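You operate a simulated robot arm through the tools that you are given. There is no shell and no other tool. Be economical: measure what you need, move in short steps, check, and stop when the job is done.

Carry out the task below with a simulated two-armed robot. There is one attempt and no reset: what you move stays moved.

TASK
Pick up the folded orange t-shirt with one hand, pass it to the other hand and put it on the top of the grate. Set down upright: folded orange t-shirt.

It is judged by the outcome, as a careful person would: the job done as asked, and still so three seconds after it is handed in. It fails if anything else is knocked over, pushed out of place, dropped, spilled or broken. Flat cloth is picked up by pressing the open fingertips on it (5 to 10 N) and closing them slowly along it; thin cloth reads only 2 to 8 mm in the jaws.

THE ROBOT
Two 7-joint arms with three-finger grippers on one trunk, on a base that drives. Base frame: it is fixed to the floor where the robot stands at the start and does not move with it; the origin is under the middle of the robot, x ahead of it, y to its left, z up. Readings come in mm, degrees, newtons and seconds.
The left shoulder is at the start at [30, 124, 1008], the right one opposite. With the tool pointing down near the work surface each hand reaches from about 100 to 780 mm from the robot's upright axis, wherever it stands, measured 20 degrees to its own side. Places, roughly: top of the grate (20x26 cm) [920, -620, 700]. Payload 2.2 kg a hand.
Tool frame (each hand has its own): the origin (TCP) lies between the finger pads and is the grasp point; the fingertips stand 28 mm ahead of it; z points along the fingers, y is the line along which they close. The gripper opens to 102 mm. The gripper's body begins 71 mm behind the TCP.
Orientation is that of the tool frame in the base frame, as a unit quaternion [x, y, z, w]. With the fingers straight down and closing along the base's y, the tool's x points along the base's -x, its y along +y and its z along -z.

THE INTERFACE
- The arms move only by the tool arm_command. It takes "left_steps", "right_steps" or both (then of equal length, played together; a hand with none holds still); each is text: rows parted by semicolons, each of 7 numbers parted by spaces: the closure, from 0 (fully open) to 1 (shut), then the shift along the base's x, y, z in cm, then the turn, a rotation vector about the base's x, y, z in degrees. In form: jaw dx dy dz rx ry rz; .... A call has 1 to 12 rows; each row is the pose to reach, as a shift and turn from the pose commanded when the call began. Rows are played at 5 a second. More than 50 mm and 8.6 degrees between two rows, or a gripper value outside its range, and nothing of the call is played. A pose out of reach is approached as far as the arm can. The call stops where the force on the tool passes 40 N (or 10 N more than at its start, if that is more) or the arm is blocked; 0.2 s more then pass. The fingers move at their own pace and stop on an object; they squeeze with about 35 N. The grip force told is the motor's: it shows also when the fingers shut on nothing. Time passes only in rows, and 0.2 s behind the last, so rows that repeat a pose let the fingers close. The reply holds the time, the measured pose of the TCP, the force on the tool along the base axes, the opening and the grip force, in the units named above and with some noise, with the torque about the TCP (base axes, N m) and any sound that the robot's microphone picked up, and new pictures: "views" is both (left out), scene, wrist or none (wrist: the cameras of the hands that moved).
- Cameras (640 x 400 px; columns grow to the right, rows downward): "scene" is now at [35.5, -27.3, 1713.4]; the picture's right is [-0.38, -0.92, 0.00], its down [-0.77, 0.32, -0.55] and it looks along [0.51, -0.21, -0.84] (base axes); focal length 289 px, centre (320, 200). "left" rides on the left gripper at [72, 38, -86] in its tool frame; the picture's right is [-0.46, 0.89, 0.00], its down [-0.60, -0.32, -0.73] and it looks along [-0.65, -0.34, 0.68] (tool axes); focal length 256 px, centre (320, 200). "right" rides on the right gripper at [69, 44, -86] in its tool frame; the picture's right is [-0.53, 0.85, 0.00], its down [-0.58, -0.36, -0.73] and it looks along [-0.62, -0.39, 0.68] (tool axes); focal length 256 px, centre (320, 200). There is no depth. A picture from a camera that has moved, and an enlarged one, comes with that camera's place and axes in the base frame and with its lens.
- move_column(by): slides the trunk up (or, below 0, down) by that many mm; the arms and the scene camera ride with it, the base frame stays. It gives what a move gives, with no picture.
- base_move(legs): drives the robot by 1 to 6 legs, each [ahead, left, turn to the left] in mm, mm and degrees, along the robot's own axes; the way and the turn of a leg run together, so that a leg with both is an arc; at most 1500 mm and 180 degrees a leg. The arms and the cameras ride along, it lands a little off, and it stops where it bumps. It gives what a move gives, and a new picture of the scene camera.
- aim_head(pan, tilt): turns the head with the scene camera to pan (to the left, within 143 degrees either way) and tilt (down, from -29 to 69), counted from straight ahead of the robot. It gives what a move gives, and a new picture of the scene camera.
- inspect(camera, box): a new picture of the part [left, top, right, bottom] of that camera's present view, enlarged. It takes no simulated time.
- close_job(): hands the job in; it is judged then, once.

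Work in short steps. Places have to be worked out from the pictures, the camera data and where the tool is seen: move nearer, look again, correct. Check each grasp and each placing, and mend what went wrong. You have 120 turns and 260 pictures in all, those below and enlarged ones among them. Open the grippers and draw the arms clear of the work before you hand the job in, unless the task says otherwise; then end with one line.

The tools are called after ">>>" by a JSON object that holds its "api" and its "payload". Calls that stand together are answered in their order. arm_command: Moves the arms, as the interface text tells. Its arguments: {"type":"object","properties":{"left_steps":{"type":"string"},"right_steps":{"type":"string"},"views":{"type":"string","enum":["both","scene","wrist","none"]}},"required":[]} The other tools are called the same way: move_column (by) slides the trunk up or down; base_move (legs) drives the base; aim_head (pan, tilt) turns the head that bears the scene camera; inspect (camera, box) takes an enlarged picture of a part of a camera's view; close_job () hands the job in.

At the start:

```text
t: 0.0
left_ee_pos: [492.8, -29.5, 1236.6]
left_ee_rot: [-0.001, 1.0, 0.001, 0.0]
left_contact_force: [-0.3, -0.3, 0.2]
left_moment: [0.0, 0.0, -0.01]
left_gripper_width: 102.0
left_grip_force: 0.1
right_ee_pos: [366.3, -332.5, 1225.1]
right_ee_rot: [0.0, 1.0, 0.0, 0.0]
right_contact_force: [-0.3, 0.0, 0.3]
right_moment: [-0.01, -0.01, 0.0]
right_gripper_width: 102.0
right_grip_force: 0.0
trunk travel left (down, up): [-250.0, 290.0]
robot x, y, heading: [2.2, 1.4, 0.2]
head pan, tilt: [-22.5, 56.7]
```

scene: 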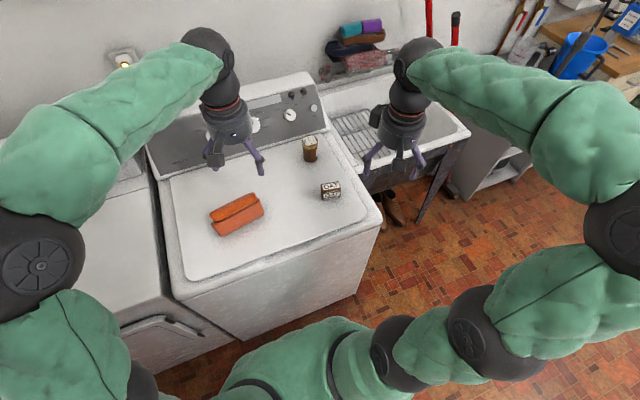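
right: 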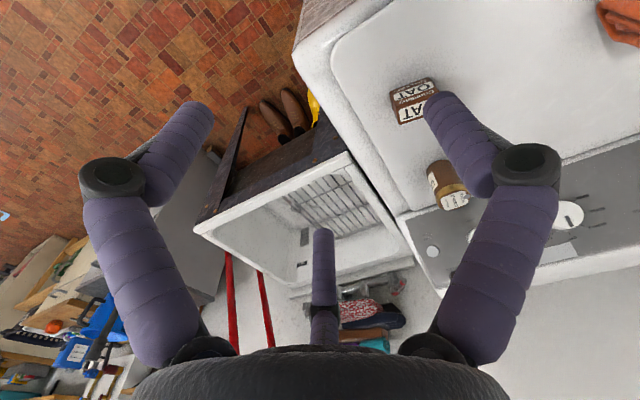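
left: 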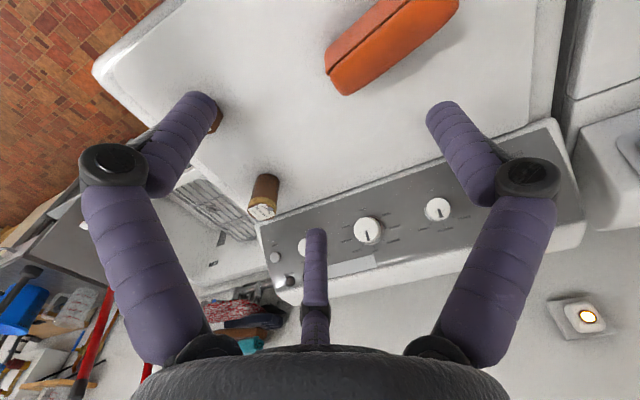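

I'll enlarge the shirt and the grate regions to size them up.

>>> {"api": "inspect", "payload": {"camera": "scene", "box": [180, 120, 380, 245]}}

>>> {"api": "inspect", "payload": {"camera": "scene", "box": [300, 60, 480, 172]}}

>>> {"api": "inspect", "payload": {"camera": "left", "box": [200, 0, 520, 200]}}

```text
3.20 times, centred on (280, 182) of scene
camera zoom: at [35.5, -27.3, 1713.4], right [-0.38, -0.92, 0.0], down [-0.77, 0.32, -0.55], along [0.51, -0.21, -0.84], focal length 926 px, centre (448, 256)
```

zoom: 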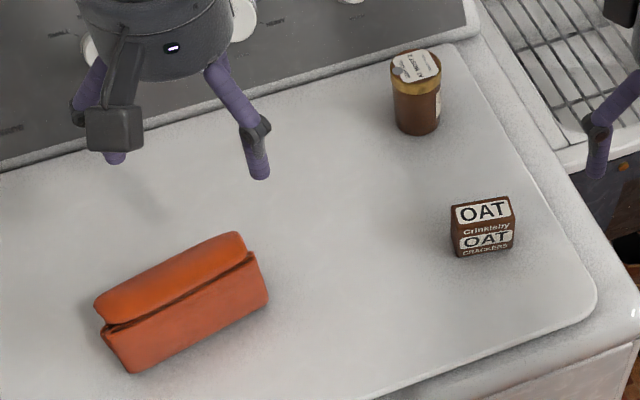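

```text
3.56 times, centred on (390, 116) of scene
camera zoom: at [35.5, -27.3, 1713.4], right [-0.38, -0.92, 0.0], down [-0.77, 0.32, -0.55], along [0.51, -0.21, -0.84], focal length 1029 px, centre (71, 499)
```

zoom: 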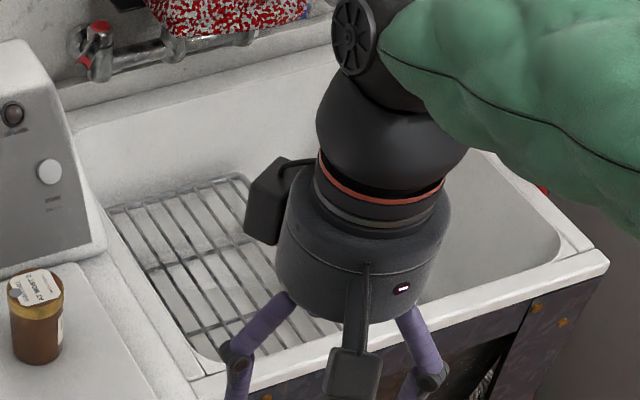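

```text
2.00 times, centred on (360, 100) of left
camera zoom: at [421.3, 8.5, 1324.9], right [0.46, 0.89, 0.0], down [0.6, -0.32, 0.73], along [0.65, -0.34, -0.68], focal length 512 px, centre (240, 400)
```

zoom: 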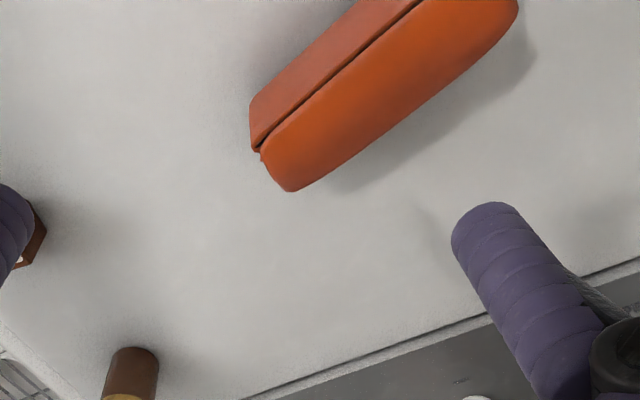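

The shirt's a soft block, about 140 mm long (mostly along y, 12° skewed), around [545, 30], and the washer top is near z 915. I move the left hand back so its camera sees it well.

>>> {"api": "arm_command", "payload": {"left_steps": "0 -2 2.8 -2.5 0 0 0; 0 -4 5.6 -5 0 0 0; 0 -6 8.4 -7.5 0 0 0; 0 -8 11.2 -10 0 0 0; 0 -10.4 14 -12.5 0 0 0; 0 -10.4 14 -12.5 0 0 0", "views": "both"}}

```text
t: 1.4
left_ee_pos: [388.0, 108.8, 1111.6]
left_ee_rot: [0.0, 1.0, 0.001, 0.0]
left_contact_force: [-0.3, -0.3, 1.0]
left_moment: [-0.03, 0.05, -0.03]
left_gripper_width: 102.1
left_grip_force: 0.0
right_ee_pos: [367.0, -332.7, 1225.6]
right_ee_rot: [0.001, 1.0, 0.001, 0.0]
right_contact_force: [0.0, 0.5, 0.7]
right_moment: [0.03, -0.01, -0.02]
right_gripper_width: 102.1
right_grip_force: 0.1
trunk travel left (down, up): [-250.0, 290.0]
robot x, y, heading: [-0.5, 1.1, -0.2]
head pan, tilt: [-22.5, 56.7]
camera scene: at [36.2, -28.1, 1713.4], right [-0.38, -0.92, 0.0], down [-0.77, 0.32, -0.55], along [0.51, -0.21, -0.84], focal length 289 px, centre (320, 200)
camera left: at [315.7, 148.6, 1198.1], right [0.47, 0.89, 0.0], down [0.6, -0.32, 0.73], along [0.65, -0.34, -0.68], focal length 256 px, centre (320, 200)
```

scene: 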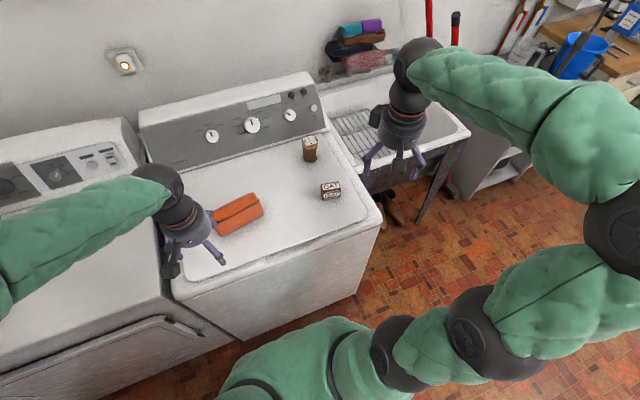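
left: 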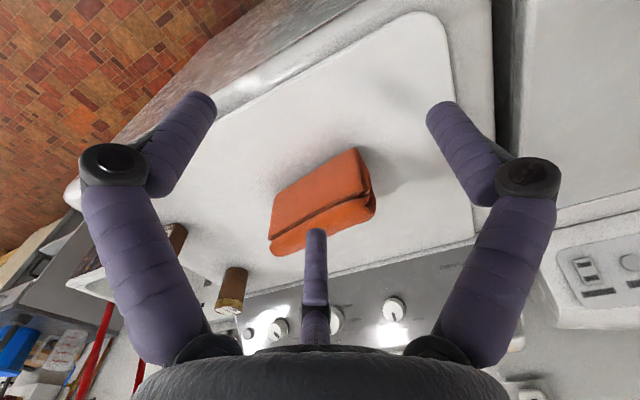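

>>> {"api": "inspect", "payload": {"camera": "left", "box": [230, 120, 410, 270]}}

>>> {"api": "inspect", "payload": {"camera": "scene", "box": [150, 170, 290, 280]}}

```text
2.67 times, centred on (320, 195) of left
camera zoom: at [315.7, 148.6, 1198.1], right [0.47, 0.89, 0.0], down [0.6, -0.32, 0.73], along [0.65, -0.34, -0.68], focal length 683 px, centre (320, 213)
```

zoom: 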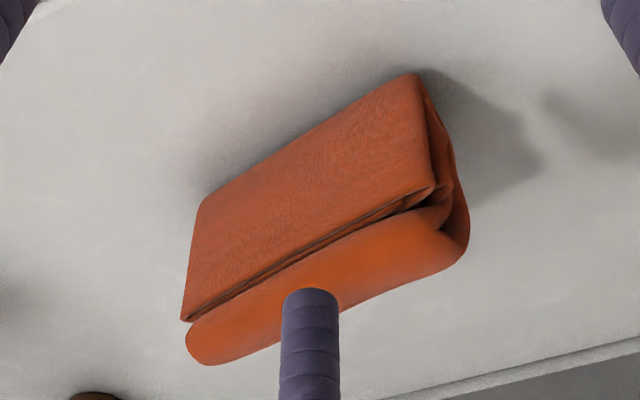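

```text
3.64 times, centred on (220, 225) of scene
camera zoom: at [36.2, -28.1, 1713.4], right [-0.38, -0.92, 0.0], down [-0.77, 0.32, -0.55], along [0.51, -0.21, -0.84], focal length 1052 px, centre (684, 109)
```

zoom: 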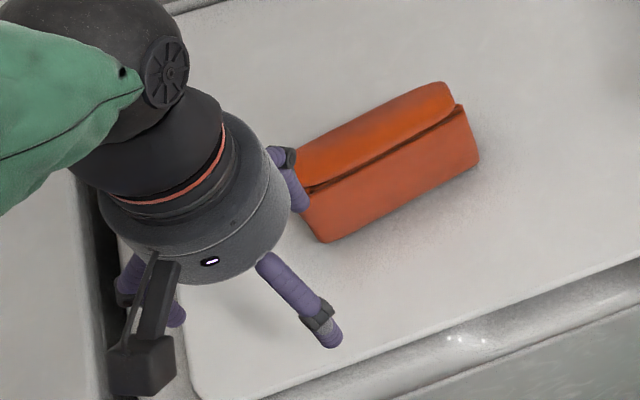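

The shirt stands roughly 55 mm thick, 145 mm long and about 85 mm tall, with its top near z 1015. I bring the left hand above its left end, yawed about -79° so the fingers close across the thickness.

>>> {"api": "arm_command", "payload": {"left_steps": "0 1.6 -.4 1 0 0 -7.9; 0 3.2 -.8 2 0 0 -15.8; 0 4.8 -1.2 3 0 0 -23.7; 0 6.4 -1.6 4 0 0 -31.6; 0 8 -2 4 0 0 -39.5; 0 9.6 -2.4 4 0 0 -47.4; 0 11.2 -2.8 4 0 0 -55.3; 0 12.8 -3.2 4 0 0 -63.2; 0 14.4 -3.6 4 0 0 -71.1; 0 16 -3.8 4 0 0 -79; 0 16 -3.8 4 0 0 -79", "views": "both"}}

```text
t: 3.8
left_ee_pos: [548.6, 72.0, 1152.1]
left_ee_rot: [0.636, 0.772, 0.0, 0.0]
left_contact_force: [0.5, 1.1, -0.6]
left_moment: [0.02, 0.03, 0.01]
left_gripper_width: 102.2
left_grip_force: 0.1
right_ee_pos: [365.6, -331.5, 1226.3]
right_ee_rot: [0.0, 1.0, 0.0, 0.0]
right_contact_force: [-0.2, -0.7, -0.3]
right_moment: [-0.02, 0.0, 0.0]
right_gripper_width: 102.0
right_grip_force: 0.1
trunk travel left (down, up): [-250.0, 290.0]
robot x, y, heading: [0.5, -0.8, -0.2]
head pan, tilt: [-22.5, 56.7]
camera scene: at [34.9, -27.1, 1713.5], right [-0.38, -0.92, 0.0], down [-0.77, 0.32, -0.55], along [0.51, -0.21, -0.84], focal length 289 px, centre (320, 200)
camera left: at [572.2, 151.0, 1240.2], right [0.96, -0.29, 0.0], down [-0.2, -0.65, 0.73], along [-0.21, -0.7, -0.68], focal length 256 px, centre (320, 200)
```

scene: 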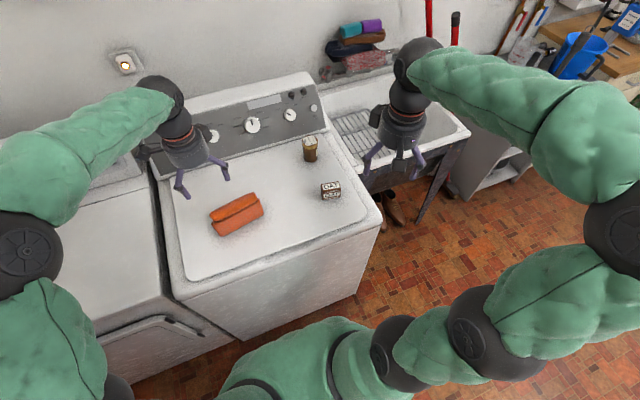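
left: 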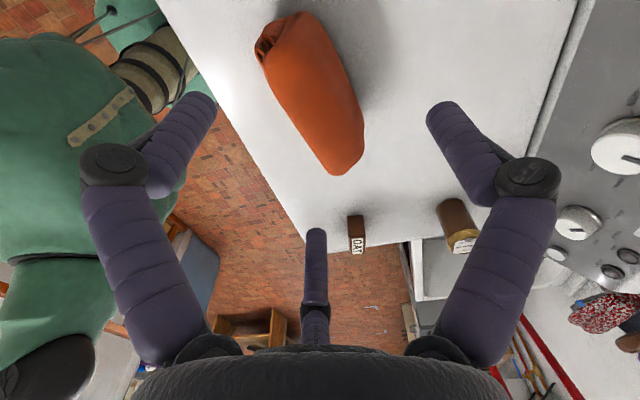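

The picture hints at a third finger on the hand, unlike the text. I close the left hand partway in free air to see how it moves.

>>> {"api": "arm_command", "payload": {"left_steps": "0.5 0 0 0 0 0 0; 0.5 0 0 0 0 0 0; 0.5 0 0 0 0 0 0", "views": "wrist"}}

>>> {"api": "inspect", "payload": {"camera": "scene", "box": [140, 120, 280, 240]}}

```text
t: 4.6
left_ee_pos: [549.0, 72.6, 1152.2]
left_ee_rot: [0.637, 0.771, 0.0, 0.0]
left_contact_force: [-0.1, -0.2, 0.8]
left_moment: [-0.04, 0.02, -0.03]
left_gripper_width: 50.9
left_grip_force: 0.0
right_ee_pos: [366.4, -332.0, 1225.3]
right_ee_rot: [0.0, 1.0, 0.001, 0.001]
right_contact_force: [-0.1, 0.1, 0.6]
right_moment: [0.01, -0.01, -0.04]
right_gripper_width: 102.1
right_grip_force: 0.0
trunk travel left (down, up): [-250.0, 290.0]
robot x, y, heading: [0.6, 3.7, -0.1]
head pan, tilt: [-22.5, 56.7]
camera left: at [572.2, 151.0, 1240.0], right [0.96, -0.29, 0.0], down [-0.2, -0.65, 0.73], along [-0.21, -0.7, -0.68], focal length 256 px, centre (320, 200)
```

left: 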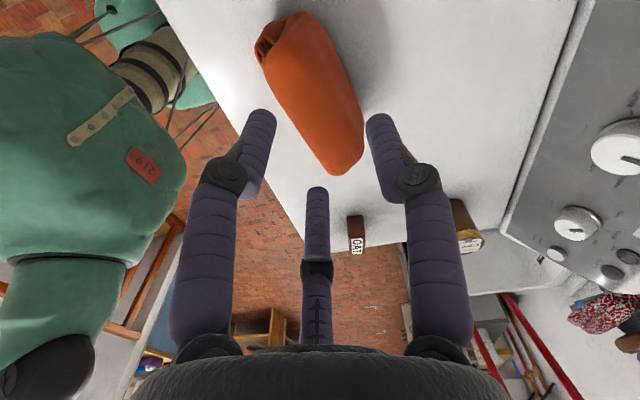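

```text
3.33 times, centred on (210, 180) of scene
camera zoom: at [35.4, -27.3, 1713.4], right [-0.38, -0.92, 0.0], down [-0.77, 0.32, -0.55], along [0.51, -0.21, -0.84], focal length 964 px, centre (687, 267)
```

zoom: 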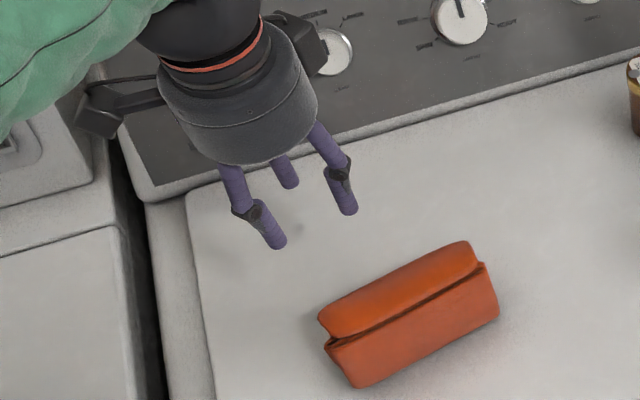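

Physically it's a tripod: one finger on +y, a pair on -y, all closing inward. That suits gripping across the thickness; I zoom in to localise the shirt more exactly.

>>> {"api": "inspect", "payload": {"camera": "left", "box": [220, 0, 420, 190]}}

>>> {"api": "inspect", "payload": {"camera": "scene", "box": [195, 180, 275, 245]}}

```text
2.11 times, centred on (320, 95) of left
camera zoom: at [572.2, 151.0, 1240.0], right [0.96, -0.29, 0.0], down [-0.2, -0.65, 0.73], along [-0.21, -0.7, -0.68], focal length 539 px, centre (320, 421)
```

zoom: 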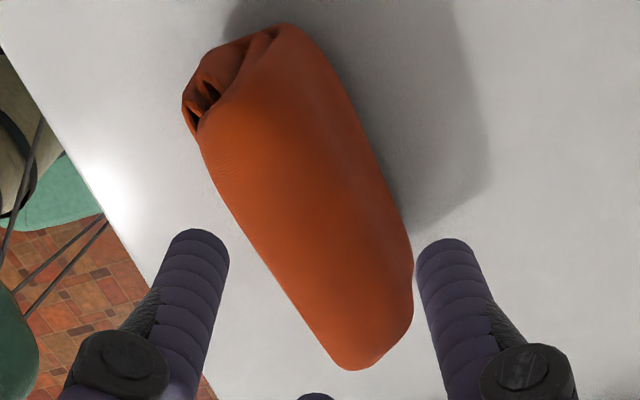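

```text
6.15 times, centred on (235, 212) of scene
camera zoom: at [35.4, -27.3, 1713.4], right [-0.38, -0.92, 0.0], down [-0.77, 0.32, -0.55], along [0.51, -0.21, -0.84], focal length 1780 px, centre (843, 123)
```

zoom: 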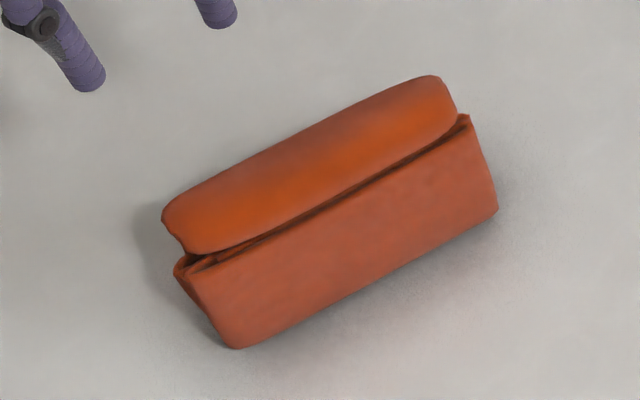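

Refined: shirt centre is about (535, 30), 53 mm thick, long axis ~12° off -y. I open, tilt the left hand 20° outward and come over its left end.

>>> {"api": "arm_command", "payload": {"left_steps": "0 -1 0 -1 -6.5 -1.3 0; 0 -2 0 -2 -13 -2.6 0; 0 -2.9 0 -4 -19.6 -3.9 0; 0 -2.9 0 -7 -19.6 -3.9 0; 0 -2.9 0 -7 -19.6 -3.9 0", "views": "both"}}

>>> {"api": "inspect", "payload": {"camera": "scene", "box": [140, 120, 280, 240]}}

```text
t: 5.8
left_ee_pos: [520.6, 73.2, 1083.5]
left_ee_rot: [0.627, 0.76, -0.109, 0.136]
left_contact_force: [-0.4, -0.5, 0.1]
left_moment: [-0.01, 0.02, -0.02]
left_gripper_width: 102.0
left_grip_force: 0.0
right_ee_pos: [364.7, -331.2, 1225.1]
right_ee_rot: [0.001, 1.0, -0.001, -0.001]
right_contact_force: [-0.3, -0.8, 0.6]
right_moment: [-0.01, -0.01, -0.02]
right_gripper_width: 102.1
right_grip_force: 0.0
trunk travel left (down, up): [-250.0, 290.0]
robot x, y, heading: [-1.9, -0.2, -0.0]
head pan, tilt: [-22.5, 56.7]
camera scene: at [34.6, -26.8, 1713.5], right [-0.38, -0.92, 0.0], down [-0.77, 0.32, -0.55], along [0.51, -0.21, -0.84], focal length 289 px, centre (320, 200)
camera left: at [539.2, 176.6, 1139.9], right [0.95, -0.26, 0.16], down [-0.25, -0.37, 0.89], along [-0.17, -0.89, -0.42], focal length 256 px, centre (320, 200)
```

scene: 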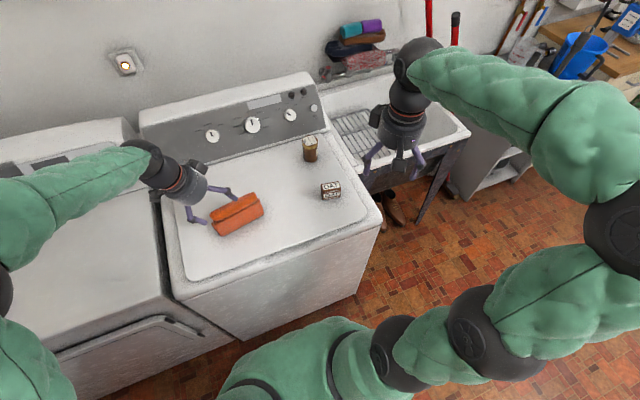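
left: 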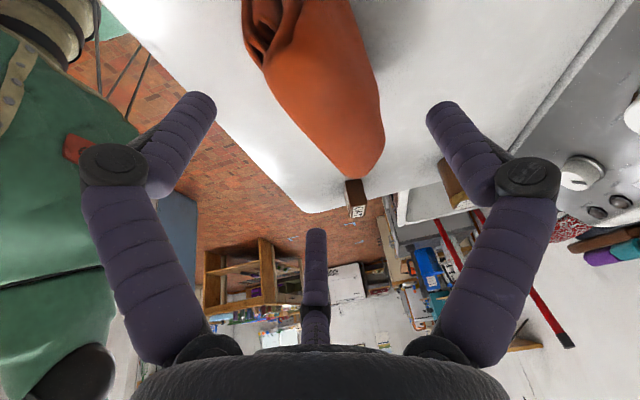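

```text
3.33 times, centred on (210, 180) of scene
camera zoom: at [34.6, -26.8, 1713.5], right [-0.38, -0.92, 0.0], down [-0.77, 0.32, -0.55], along [0.51, -0.21, -0.84], focal length 964 px, centre (687, 267)
```

zoom: 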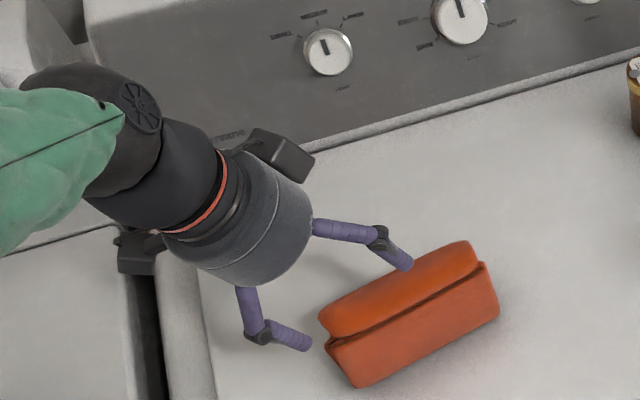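

Tip geometry now fits my model. I shift 15 mm toward the shirt centre and lower toward grasp height, in two stages.

>>> {"api": "arm_command", "payload": {"left_steps": "0 -.5 -1.5 -1 0 0 0; 0 -.5 -1.5 -3 0 0 0; 0 -.5 -1.5 -5 0 0 0; 0 -.5 -1.5 -6.5 0 0 0; 0 -.5 -1.5 -6.5 0 0 0", "views": "both"}}

>>> {"api": "inspect", "payload": {"camera": "scene", "box": [160, 140, 280, 250]}}

```text
t: 7.0
left_ee_pos: [516.2, 58.5, 1017.4]
left_ee_rot: [0.626, 0.76, -0.11, 0.134]
left_contact_force: [0.8, 0.1, 0.5]
left_moment: [0.02, -0.02, 0.03]
left_gripper_width: 101.8
left_grip_force: 0.1
right_ee_pos: [367.0, -331.8, 1225.7]
right_ee_rot: [0.001, 1.0, 0.0, 0.001]
right_contact_force: [-0.3, 0.2, -0.4]
right_moment: [-0.03, -0.02, 0.03]
right_gripper_width: 102.1
right_grip_force: 0.1
trunk travel left (down, up): [-250.0, 290.0]
robot x, y, heading: [1.8, -3.1, -0.3]
head pan, tilt: [-22.5, 56.7]
camera scene: at [35.2, -27.4, 1713.5], right [-0.38, -0.92, 0.0], down [-0.77, 0.32, -0.55], along [0.51, -0.21, -0.84], focal length 289 px, centre (320, 200)
camera left: at [533.6, 160.9, 1074.4], right [0.95, -0.26, 0.16], down [-0.25, -0.37, 0.89], along [-0.17, -0.89, -0.42], focal length 256 px, centre (320, 200)
```

scene: 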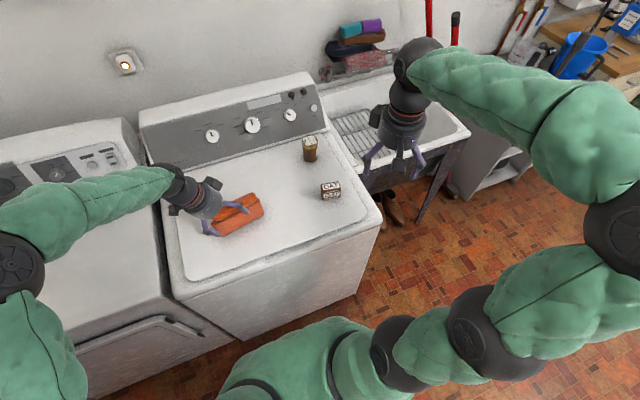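
left: 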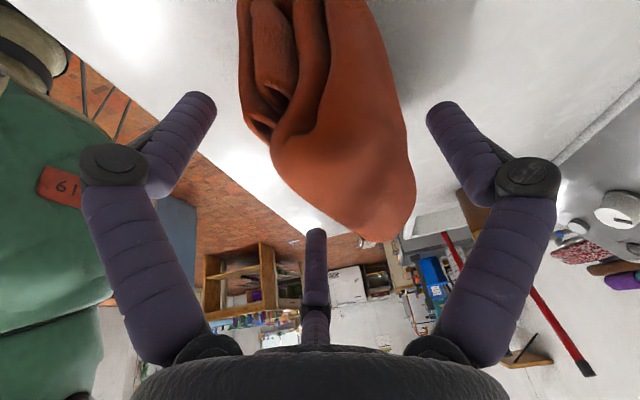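

```text
3.64 times, centred on (220, 195) of scene
camera zoom: at [35.2, -27.4, 1713.5], right [-0.38, -0.92, 0.0], down [-0.77, 0.32, -0.55], along [0.51, -0.21, -0.84], focal length 1052 px, centre (684, 218)
```

zoom: 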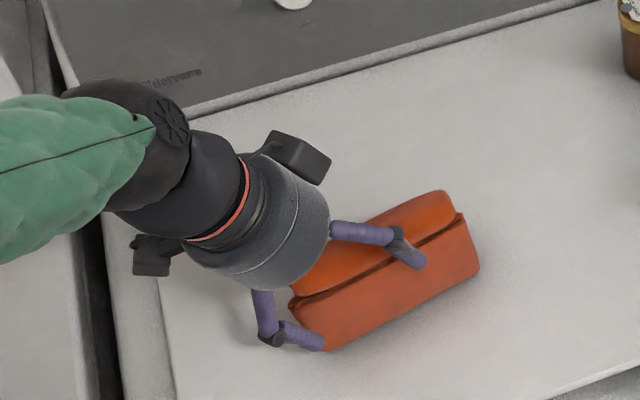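

Fingers straddle the shirt with room on both sides. I go down 35 mm more, then close slowly.

>>> {"api": "arm_command", "payload": {"left_steps": "0 0 0 -2 0 0 0; 0 0 0 -3.5 0 0 0; 0 0 0 -3.5 0 0 0", "views": "wrist"}}

>>> {"api": "inspect", "payload": {"camera": "scene", "box": [160, 140, 280, 250]}}

```text
t: 7.8
left_ee_pos: [513.9, 57.2, 983.5]
left_ee_rot: [0.626, 0.76, -0.109, 0.134]
left_contact_force: [0.4, 0.3, -0.3]
left_moment: [-0.03, -0.01, -0.02]
left_gripper_width: 102.1
left_grip_force: 0.1
right_ee_pos: [365.8, -331.3, 1225.0]
right_ee_rot: [0.001, 1.0, -0.001, 0.0]
right_contact_force: [-0.1, 0.4, 0.2]
right_moment: [0.01, -0.01, 0.01]
right_gripper_width: 101.9
right_grip_force: 0.1
trunk travel left (down, up): [-250.0, 290.0]
robot x, y, heading: [1.7, -3.9, -0.1]
head pan, tilt: [-22.5, 56.7]
camera left: at [533.6, 160.0, 1039.9], right [0.95, -0.26, 0.16], down [-0.25, -0.37, 0.89], along [-0.17, -0.89, -0.42], focal length 256 px, centre (320, 200)
```

left: 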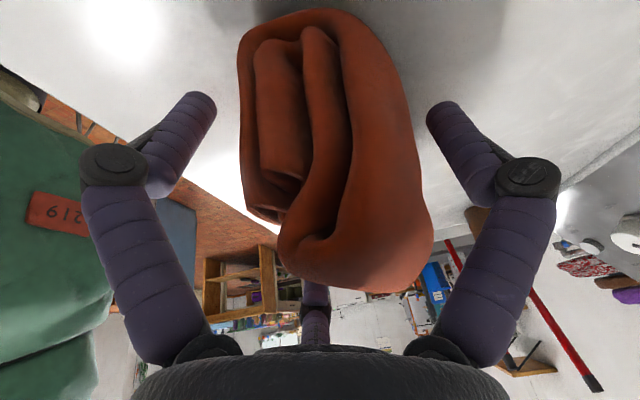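

```text
3.64 times, centred on (220, 195) of scene
camera zoom: at [35.4, -27.3, 1713.5], right [-0.38, -0.92, 0.0], down [-0.77, 0.32, -0.55], along [0.51, -0.21, -0.84], focal length 1052 px, centre (684, 218)
```

zoom: 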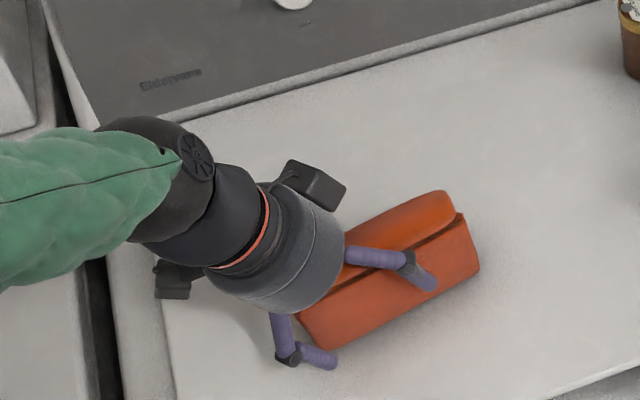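

The end view confirms base z≈932, top ≈1025 and the fingers bracket it. Closing gradually now.

>>> {"api": "arm_command", "payload": {"left_steps": "0.2 0 0 0 0 0 0; 0.3 0 0 0 0 0 0; 0.4 0 0 0 0 0 0; 0.5 0 0 0 0 0 0; 0.6 0 0 0 0 0 0; 0.7 0 0 0 0 0 0; 0.7 0 0 0 0 0 0", "views": "wrist"}}

>>> {"api": "inspect", "payload": {"camera": "scene", "box": [160, 140, 280, 250]}}

```text
t: 9.4
left_ee_pos: [514.9, 57.2, 983.0]
left_ee_rot: [0.626, 0.76, -0.109, 0.135]
left_contact_force: [1.6, 1.5, 9.3]
left_moment: [0.15, -0.16, 0.16]
left_gripper_width: 78.6
left_grip_force: 35.2
right_ee_pos: [364.9, -331.2, 1225.7]
right_ee_rot: [-0.001, 1.0, 0.0, 0.0]
right_contact_force: [-0.9, -0.5, -0.2]
right_moment: [0.0, 0.01, -0.03]
right_gripper_width: 102.0
right_grip_force: 0.0
trunk travel left (down, up): [-250.0, 290.0]
robot x, y, heading: [3.0, -1.7, 0.3]
head pan, tilt: [-22.5, 56.7]
camera left: at [533.6, 160.1, 1040.6], right [0.95, -0.26, 0.16], down [-0.25, -0.37, 0.89], along [-0.17, -0.89, -0.42], focal length 256 px, centre (320, 200)
```

left: 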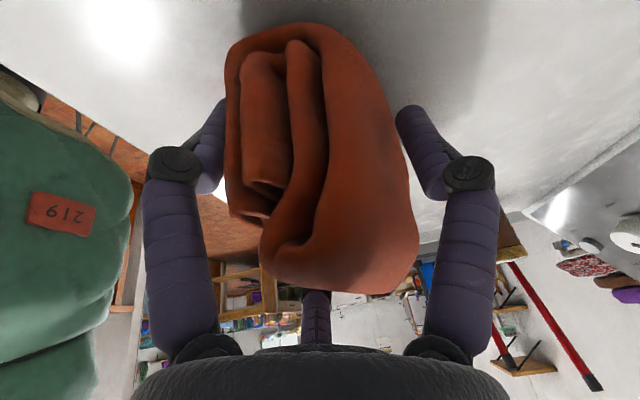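

```text
3.64 times, centred on (220, 195) of scene
camera zoom: at [35.0, -27.1, 1713.5], right [-0.38, -0.92, 0.0], down [-0.77, 0.32, -0.55], along [0.51, -0.21, -0.84], focal length 1052 px, centre (684, 218)
```

zoom: 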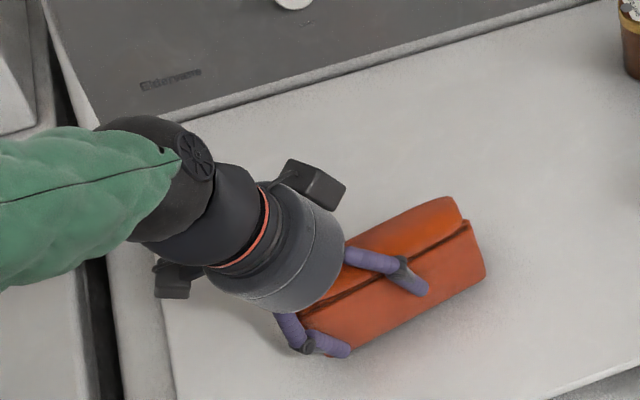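

The fingers stalled at 78.6 mm with 35 N of squeeze. I lift 4 cm and check that it follows.

>>> {"api": "arm_command", "payload": {"left_steps": "1 0 0 0 0 0 0; 1 0 0 1 0 0 0; 1 0 0 2 0 0 0; 1 0 0 3 0 0 0; 1 0 0 4 0 0 0; 1 0 0 4 0 0 0", "views": "both"}}

>>> {"api": "inspect", "payload": {"camera": "scene", "box": [160, 130, 280, 250]}}

```text
t: 10.8
left_ee_pos: [515.3, 57.4, 1022.3]
left_ee_rot: [0.625, 0.761, -0.11, 0.136]
left_contact_force: [-0.2, -0.7, -2.6]
left_moment: [0.03, 0.05, -0.01]
left_gripper_width: 78.1
left_grip_force: 34.7
right_ee_pos: [367.1, -331.8, 1226.6]
right_ee_rot: [-0.001, 1.0, 0.0, 0.0]
right_contact_force: [0.2, 0.6, -0.5]
right_moment: [0.03, -0.05, -0.02]
right_gripper_width: 101.8
right_grip_force: 0.0
trunk travel left (down, up): [-250.0, 290.0]
robot x, y, heading: [0.4, 1.4, 0.1]
head pan, tilt: [-22.5, 56.7]
camera scene: at [35.8, -27.3, 1713.4], right [-0.38, -0.92, 0.0], down [-0.77, 0.32, -0.55], along [0.51, -0.21, -0.84], focal length 289 px, centre (320, 200)
camera left: at [534.2, 160.7, 1080.0], right [0.95, -0.26, 0.16], down [-0.25, -0.37, 0.89], along [-0.17, -0.89, -0.42], focal length 256 px, centre (320, 200)
```

scene: 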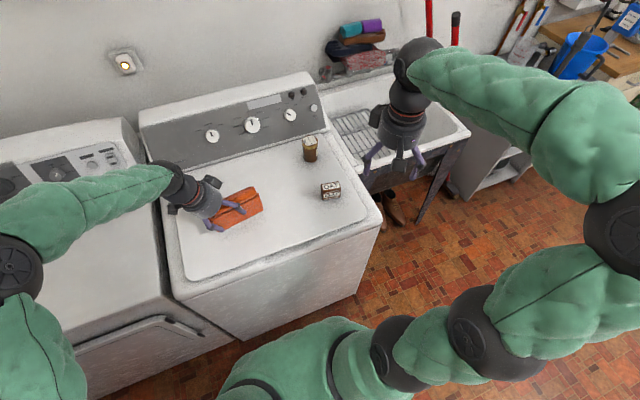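
left: 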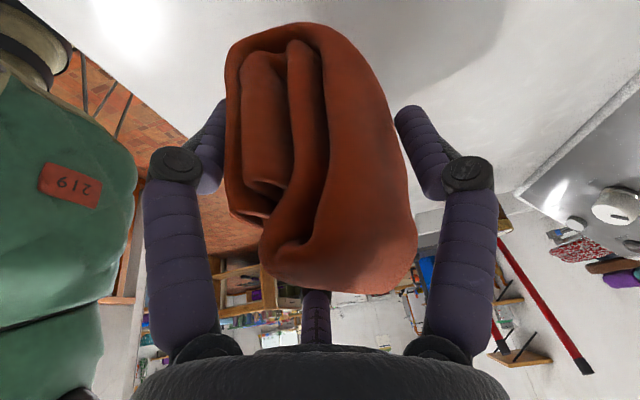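

```text
3.33 times, centred on (220, 190) of scene
camera zoom: at [35.8, -27.3, 1713.4], right [-0.38, -0.92, 0.0], down [-0.77, 0.32, -0.55], along [0.51, -0.21, -0.84], focal length 964 px, centre (653, 233)
```

zoom: 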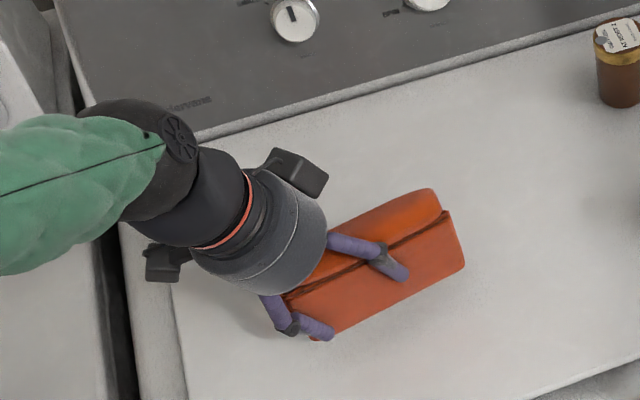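

The shirt is up (about 2.6 N) and steady. I raise it further with the long axis squared to y, and meanwhile yaw the right hand +90° and bring it nearer.

>>> {"api": "arm_command", "payload": {"left_steps": "1 0 0 2 0 0 -1; 1 0 0 4 0 0 -2; 1 0 0 6 0 0 -3; 1 -.5 0 8 0 0 -4; 1 -.5 0 10 0 0 -5; 1 -1 0 12 0 0 -6; 1 -1 0 13 0 0 -7; 1 -1.5 0 13 0 0 -8; 1 -2 0 13 0 0 -9; 1 -2 0 13 0 0 -10; 1 -2 0 13 0 0 -11; 1 -2 0 13 0 0 -11", "right_steps": "0 1 1 0 0 0 8.2; 0 2 2 0 0 0 16.4; 0 3 3 0 0 0 24.6; 0 4 4 0 0 0 32.8; 0 5 5 0 0 0 41; 0 6 6 0 0 0 49.2; 0 7 7 0 0 0 57.4; 0 8 8 0 0 0 65.6; 0 9 9 0 0 0 73.8; 0 10 10 0 0 0 82; 0 11 10 0 0 0 90; 0 11 10 0 0 0 90", "views": "both"}}

```text
t: 13.4
left_ee_pos: [495.5, 57.3, 1153.7]
left_ee_rot: [0.697, 0.696, -0.122, 0.124]
left_contact_force: [0.7, -0.1, -1.5]
left_moment: [0.09, 0.03, -0.02]
left_gripper_width: 77.8
left_grip_force: 34.9
right_ee_pos: [474.0, -231.3, 1225.6]
right_ee_rot: [0.708, -0.707, 0.001, 0.0]
right_contact_force: [0.2, 0.6, -0.2]
right_moment: [0.01, -0.02, 0.0]
right_gripper_width: 101.7
right_grip_force: 0.0
trunk travel left (down, up): [-250.0, 290.0]
robot x, y, heading: [1.4, 3.7, -0.0]
head pan, tilt: [-22.5, 56.7]
camera scene: at [35.3, -27.1, 1713.5], right [-0.38, -0.92, 0.0], down [-0.77, 0.32, -0.55], along [0.51, -0.21, -0.84], focal length 289 px, centre (320, 200)
camera right: at [431.3, -301.0, 1311.3], right [-0.85, 0.53, 0.0], down [0.36, 0.58, 0.73], along [0.39, 0.62, -0.68], focal length 256 px, centre (320, 200)
camera left: at [533.5, 155.5, 1209.8], right [0.89, -0.44, 0.16], down [-0.32, -0.32, 0.89], along [-0.34, -0.84, -0.42], focal length 256 px, centre (320, 200)
```

scene: 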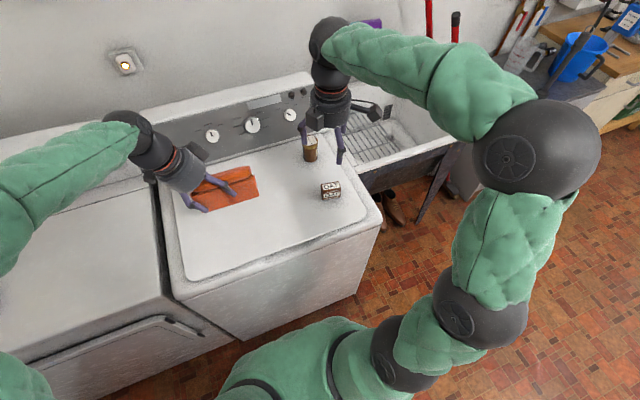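
right: 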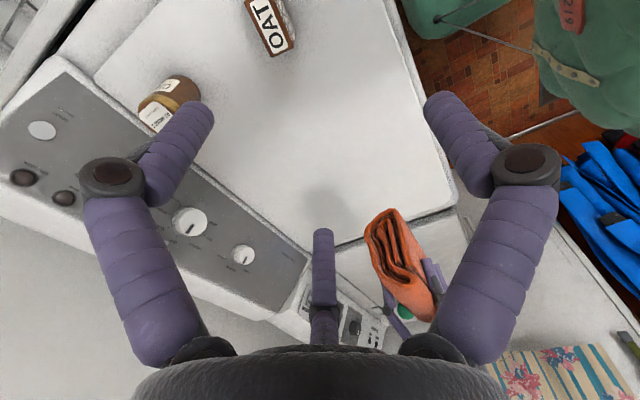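
left: 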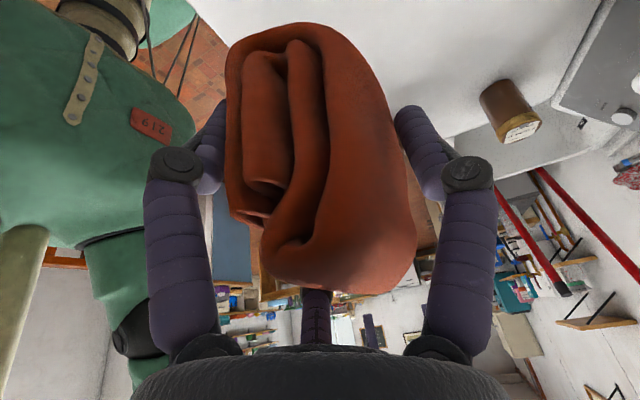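

In this pose the right fingers would collide with the left ones: each tripod's pair spans nearly 90 mm and the shirt is only 145 mm long. I'll set the shirt back down squared to y and re-grasp only its very end with a stronger lean, leaving the middle free for the right hand.

>>> {"api": "arm_command", "payload": {"left_steps": "1 .5 0 -3 0 0 0; 1 1 0 -6 0 0 0; 1 1.5 0 -9 0 0 0; 1 2 0 -12 0 0 0; 1 2 0 -14.5 0 0 0; 1 2 0 -16 0 0 0; 1 2 0 -16.8 0 0 0; 1 2 0 -17.1 0 0 0; 1 2 0 -17.1 0 0 0", "views": "wrist"}}

```text
t: 15.4
left_ee_pos: [515.7, 57.8, 983.7]
left_ee_rot: [0.696, 0.697, -0.121, 0.125]
left_contact_force: [-2.8, -0.6, 14.9]
left_moment: [-0.48, 0.35, -0.17]
left_gripper_width: 77.7
left_grip_force: 35.2
right_ee_pos: [474.1, -232.2, 1225.2]
right_ee_rot: [0.707, -0.707, 0.0, 0.0]
right_contact_force: [0.6, 0.0, -0.4]
right_moment: [0.06, -0.04, 0.0]
right_gripper_width: 101.9
right_grip_force: 0.1
trunk travel left (down, up): [-250.0, 290.0]
robot x, y, heading: [0.1, 1.8, -0.0]
head pan, tilt: [-22.5, 56.7]
camera left: at [553.6, 155.2, 1040.8], right [0.89, -0.44, 0.16], down [-0.32, -0.32, 0.89], along [-0.34, -0.84, -0.42], focal length 256 px, centre (320, 200)
```

left: 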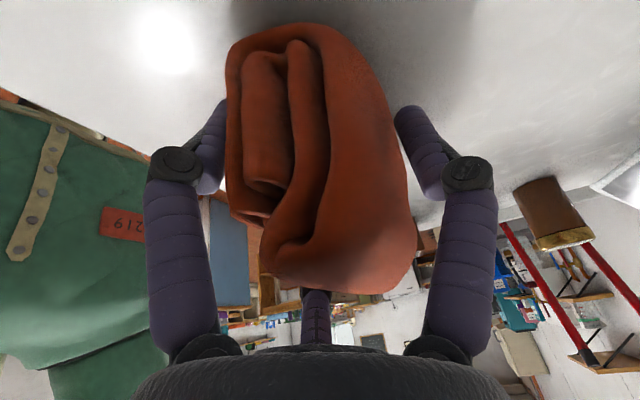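

It rests on the washer (15 N). I open and withdraw along the tool axis.

>>> {"api": "arm_command", "payload": {"left_steps": "0.1 0 0 0 0 0 0; 0 0 0 0 0 0 0; 0 0 0 0 0 0 0; 0 0 1 2.8 0 0 0; 0 0 2.5 7 0 0 0; 0 0 4 11 0 0 0; 0 0 4 11 0 0 0", "views": "both"}}

>>> {"api": "inspect", "payload": {"camera": "scene", "box": [160, 140, 280, 250]}}

```text
t: 17.0
left_ee_pos: [514.5, 95.7, 1090.8]
left_ee_rot: [0.696, 0.696, -0.123, 0.124]
left_contact_force: [-0.8, -0.2, -0.1]
left_moment: [-0.03, -0.01, -0.01]
left_gripper_width: 102.1
left_grip_force: 0.1
right_ee_pos: [476.1, -231.6, 1225.7]
right_ee_rot: [0.707, -0.707, 0.0, 0.0]
right_contact_force: [-0.2, 0.1, 0.0]
right_moment: [-0.03, 0.0, -0.01]
right_gripper_width: 101.9
right_grip_force: 0.1
trunk travel left (down, up): [-250.0, 290.0]
robot x, y, heading: [-1.3, -1.0, 0.2]
head pan, tilt: [-22.5, 56.7]
camera scene: at [36.3, -27.6, 1713.4], right [-0.38, -0.92, 0.0], down [-0.77, 0.32, -0.55], along [0.51, -0.21, -0.84], focal length 289 px, centre (320, 200)
camera left: at [552.7, 195.2, 1148.2], right [0.89, -0.44, 0.16], down [-0.32, -0.32, 0.89], along [-0.34, -0.84, -0.42], focal length 256 px, centre (320, 200)
```

scene: 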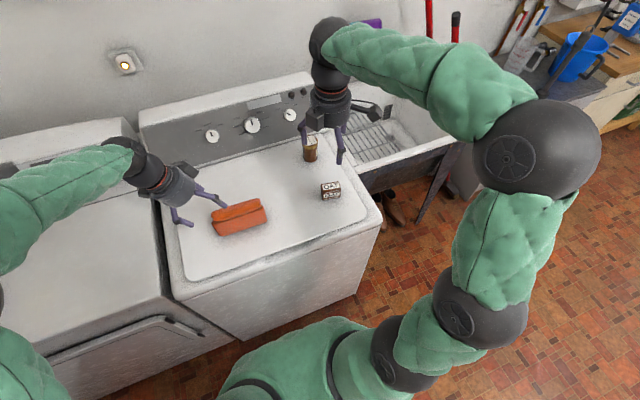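
left: 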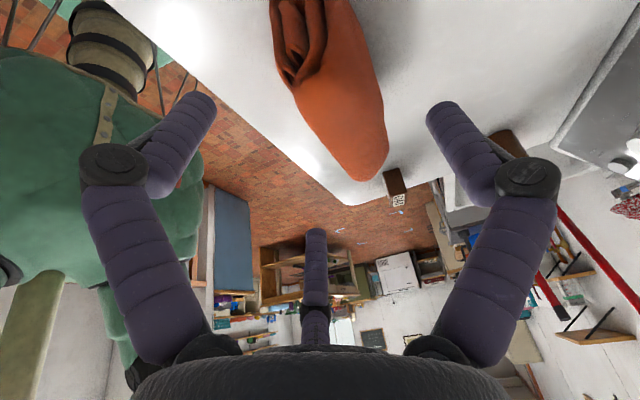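

```text
3.64 times, centred on (220, 195) of scene
camera zoom: at [36.3, -27.6, 1713.4], right [-0.38, -0.92, 0.0], down [-0.77, 0.32, -0.55], along [0.51, -0.21, -0.84], focal length 1052 px, centre (684, 218)
```

zoom: 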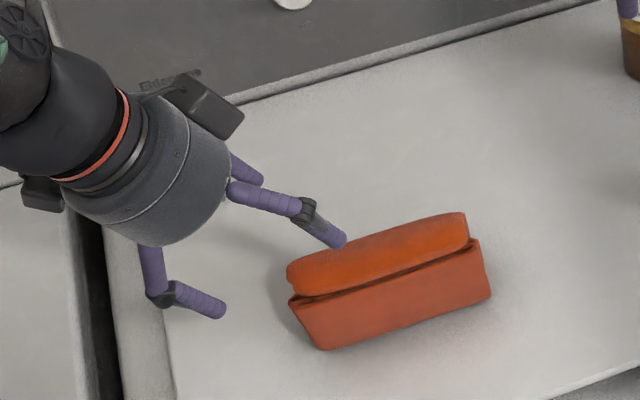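

The shirt stands at y -42..98, x≈500–554, square to y. I lean the left hand to 55° and step to a pre-grasp 100 mm back along its axis.

>>> {"api": "arm_command", "payload": {"left_steps": "0 0 2 0 -6 0 0; 0 .1 4 -1 -12 0 0; 0 .1 5.5 -2 -18 0 0; 0 .1 7 -3 -24 0 0; 0 .1 7.3 -4 -30 0 0; 0 .1 7.3 -4.4 -35 0 0; 0 .1 7.3 -4.4 -35 0 0", "views": "both"}}

>>> {"api": "inspect", "payload": {"camera": "scene", "box": [120, 120, 280, 250]}}

```text
t: 18.6
left_ee_pos: [514.0, 170.7, 1047.3]
left_ee_rot: [0.627, 0.628, -0.326, 0.327]
left_contact_force: [0.0, -0.9, -0.1]
left_moment: [0.0, 0.0, 0.01]
left_gripper_width: 102.2
left_grip_force: 0.1
right_ee_pos: [475.0, -231.4, 1226.1]
right_ee_rot: [-0.707, 0.707, 0.001, -0.001]
right_contact_force: [0.1, -0.6, -1.0]
right_moment: [0.0, 0.01, 0.01]
right_gripper_width: 101.8
right_grip_force: 0.1
trunk travel left (down, up): [-250.0, 290.0]
robot x, y, heading: [0.6, 0.7, 0.1]
head pan, tilt: [-22.5, 56.7]
camera scene: at [35.3, -27.5, 1713.5], right [-0.38, -0.92, 0.0], down [-0.77, 0.32, -0.55], along [0.51, -0.21, -0.84], focal length 289 px, centre (320, 200)
camera left: at [553.5, 283.2, 1038.6], right [0.89, -0.27, 0.38], down [-0.32, 0.25, 0.91], along [-0.34, -0.93, 0.14], focal length 256 px, centre (320, 200)
```

scene: 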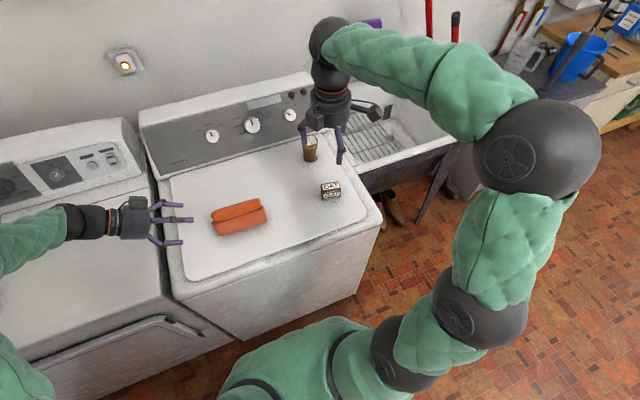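
left: 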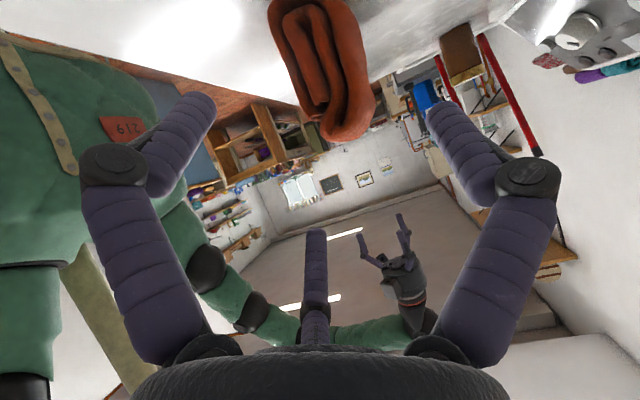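

```text
3.08 times, centred on (200, 185) of scene
camera zoom: at [35.3, -27.5, 1713.5], right [-0.38, -0.92, 0.0], down [-0.77, 0.32, -0.55], along [0.51, -0.21, -0.84], focal length 890 px, centre (689, 246)
```

zoom: 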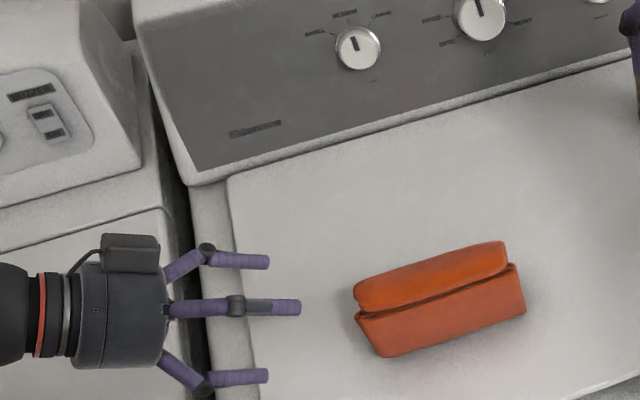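

The lean works, but at 55° the outer finger would graze the washer while the upper one barely catches the top; I use 48° instead and advance along the tool axis, fingers slightly pre-closed.

>>> {"api": "arm_command", "payload": {"left_steps": "0.12 .1 -2 0 4 0 0; 0.12 .2 -3 0 7 0 0; 0.12 .2 -5 -1.8 7 0 0; 0.12 .2 -7 -3.6 7 0 0; 0.12 .2 -8 -4.5 7 0 0; 0.12 .2 -8.9 -5.2 7 0 0; 0.12 .2 -8.9 -5.2 7 0 0", "views": "wrist"}}

>>> {"api": "inspect", "payload": {"camera": "scene", "box": [160, 150, 280, 250]}}

```text
t: 20.2
left_ee_pos: [517.9, 81.2, 994.5]
left_ee_rot: [0.646, 0.646, -0.288, 0.289]
left_contact_force: [-0.2, 0.1, 0.1]
left_moment: [0.01, 0.01, 0.02]
left_gripper_width: 89.8
left_grip_force: 0.2
right_ee_pos: [475.6, -232.0, 1225.3]
right_ee_rot: [0.707, -0.707, 0.0, -0.001]
right_contact_force: [-0.4, -0.1, 0.3]
right_moment: [0.0, -0.04, 0.0]
right_gripper_width: 102.3
right_grip_force: 0.1
trunk travel left (down, up): [-250.0, 290.0]
robot x, y, heading: [-0.5, -1.7, 0.2]
head pan, tilt: [-22.5, 56.7]
camera left: at [555.7, 194.5, 999.9], right [0.89, -0.31, 0.35], down [-0.32, 0.14, 0.94], along [-0.34, -0.94, 0.02], focal length 256 px, centre (320, 200)
```

left: 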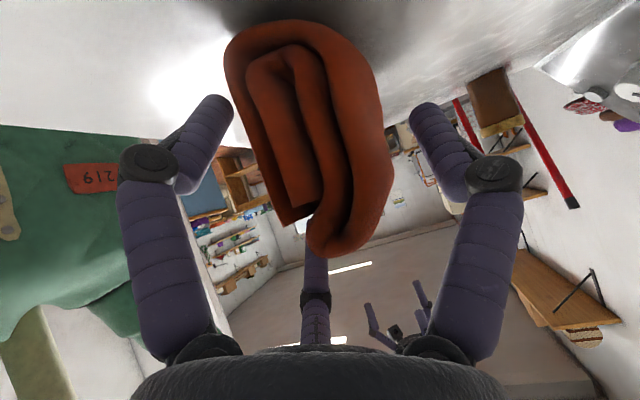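

```text
4.00 times, centred on (220, 200) of scene
camera zoom: at [35.4, -27.0, 1713.5], right [-0.38, -0.92, 0.0], down [-0.77, 0.32, -0.55], along [0.51, -0.21, -0.84], focal length 1157 px, centre (720, 200)
```

zoom: 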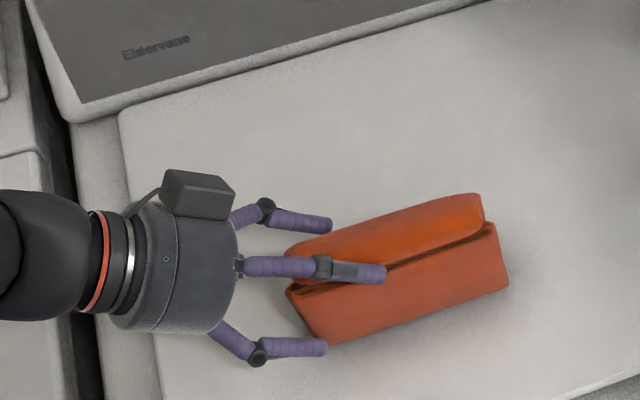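

Fingers bracket the end. Closing slowly.

>>> {"api": "arm_command", "payload": {"left_steps": "0.2 0 0 0 0 0 0; 0.3 0 0 0 0 0 0; 0.4 0 0 0 0 0 0; 0.5 0 0 0 0 0 0; 0.7 0 0 0 0 0 0; 1 0 0 0 0 0 0; 1 0 0 0 0 0 0", "views": "wrist"}}

>>> {"api": "inspect", "payload": {"camera": "scene", "box": [160, 150, 280, 250]}}

```text
t: 21.8
left_ee_pos: [517.1, 82.2, 994.2]
left_ee_rot: [0.645, 0.646, -0.288, 0.289]
left_contact_force: [-0.5, -0.1, 3.0]
left_moment: [-0.04, -0.07, 0.02]
left_gripper_width: 77.9
left_grip_force: 34.8
right_ee_pos: [474.5, -232.1, 1225.7]
right_ee_rot: [-0.707, 0.707, -0.001, 0.0]
right_contact_force: [0.0, -0.2, 0.1]
right_moment: [0.03, -0.01, -0.03]
right_gripper_width: 102.2
right_grip_force: 0.0
trunk travel left (down, up): [-250.0, 290.0]
robot x, y, heading: [1.8, -2.3, 0.0]
head pan, tilt: [-22.5, 56.7]
camera left: at [555.6, 194.7, 1000.2], right [0.89, -0.31, 0.35], down [-0.32, 0.14, 0.94], along [-0.34, -0.94, 0.02], focal length 256 px, centre (320, 200)
```

left: 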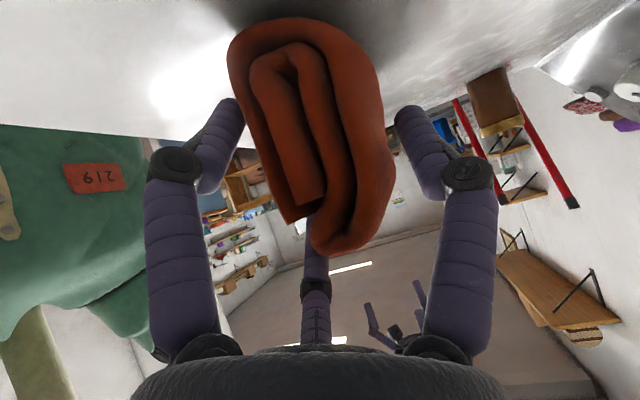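

```text
4.00 times, centred on (220, 200) of scene
camera zoom: at [35.1, -27.1, 1713.5], right [-0.38, -0.92, 0.0], down [-0.77, 0.32, -0.55], along [0.51, -0.21, -0.84], focal length 1157 px, centre (720, 200)
```

zoom: 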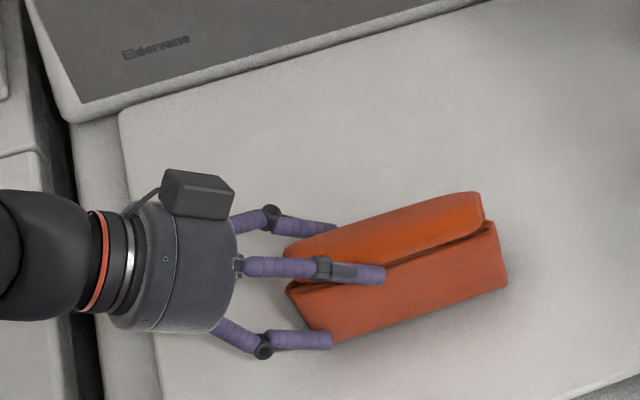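

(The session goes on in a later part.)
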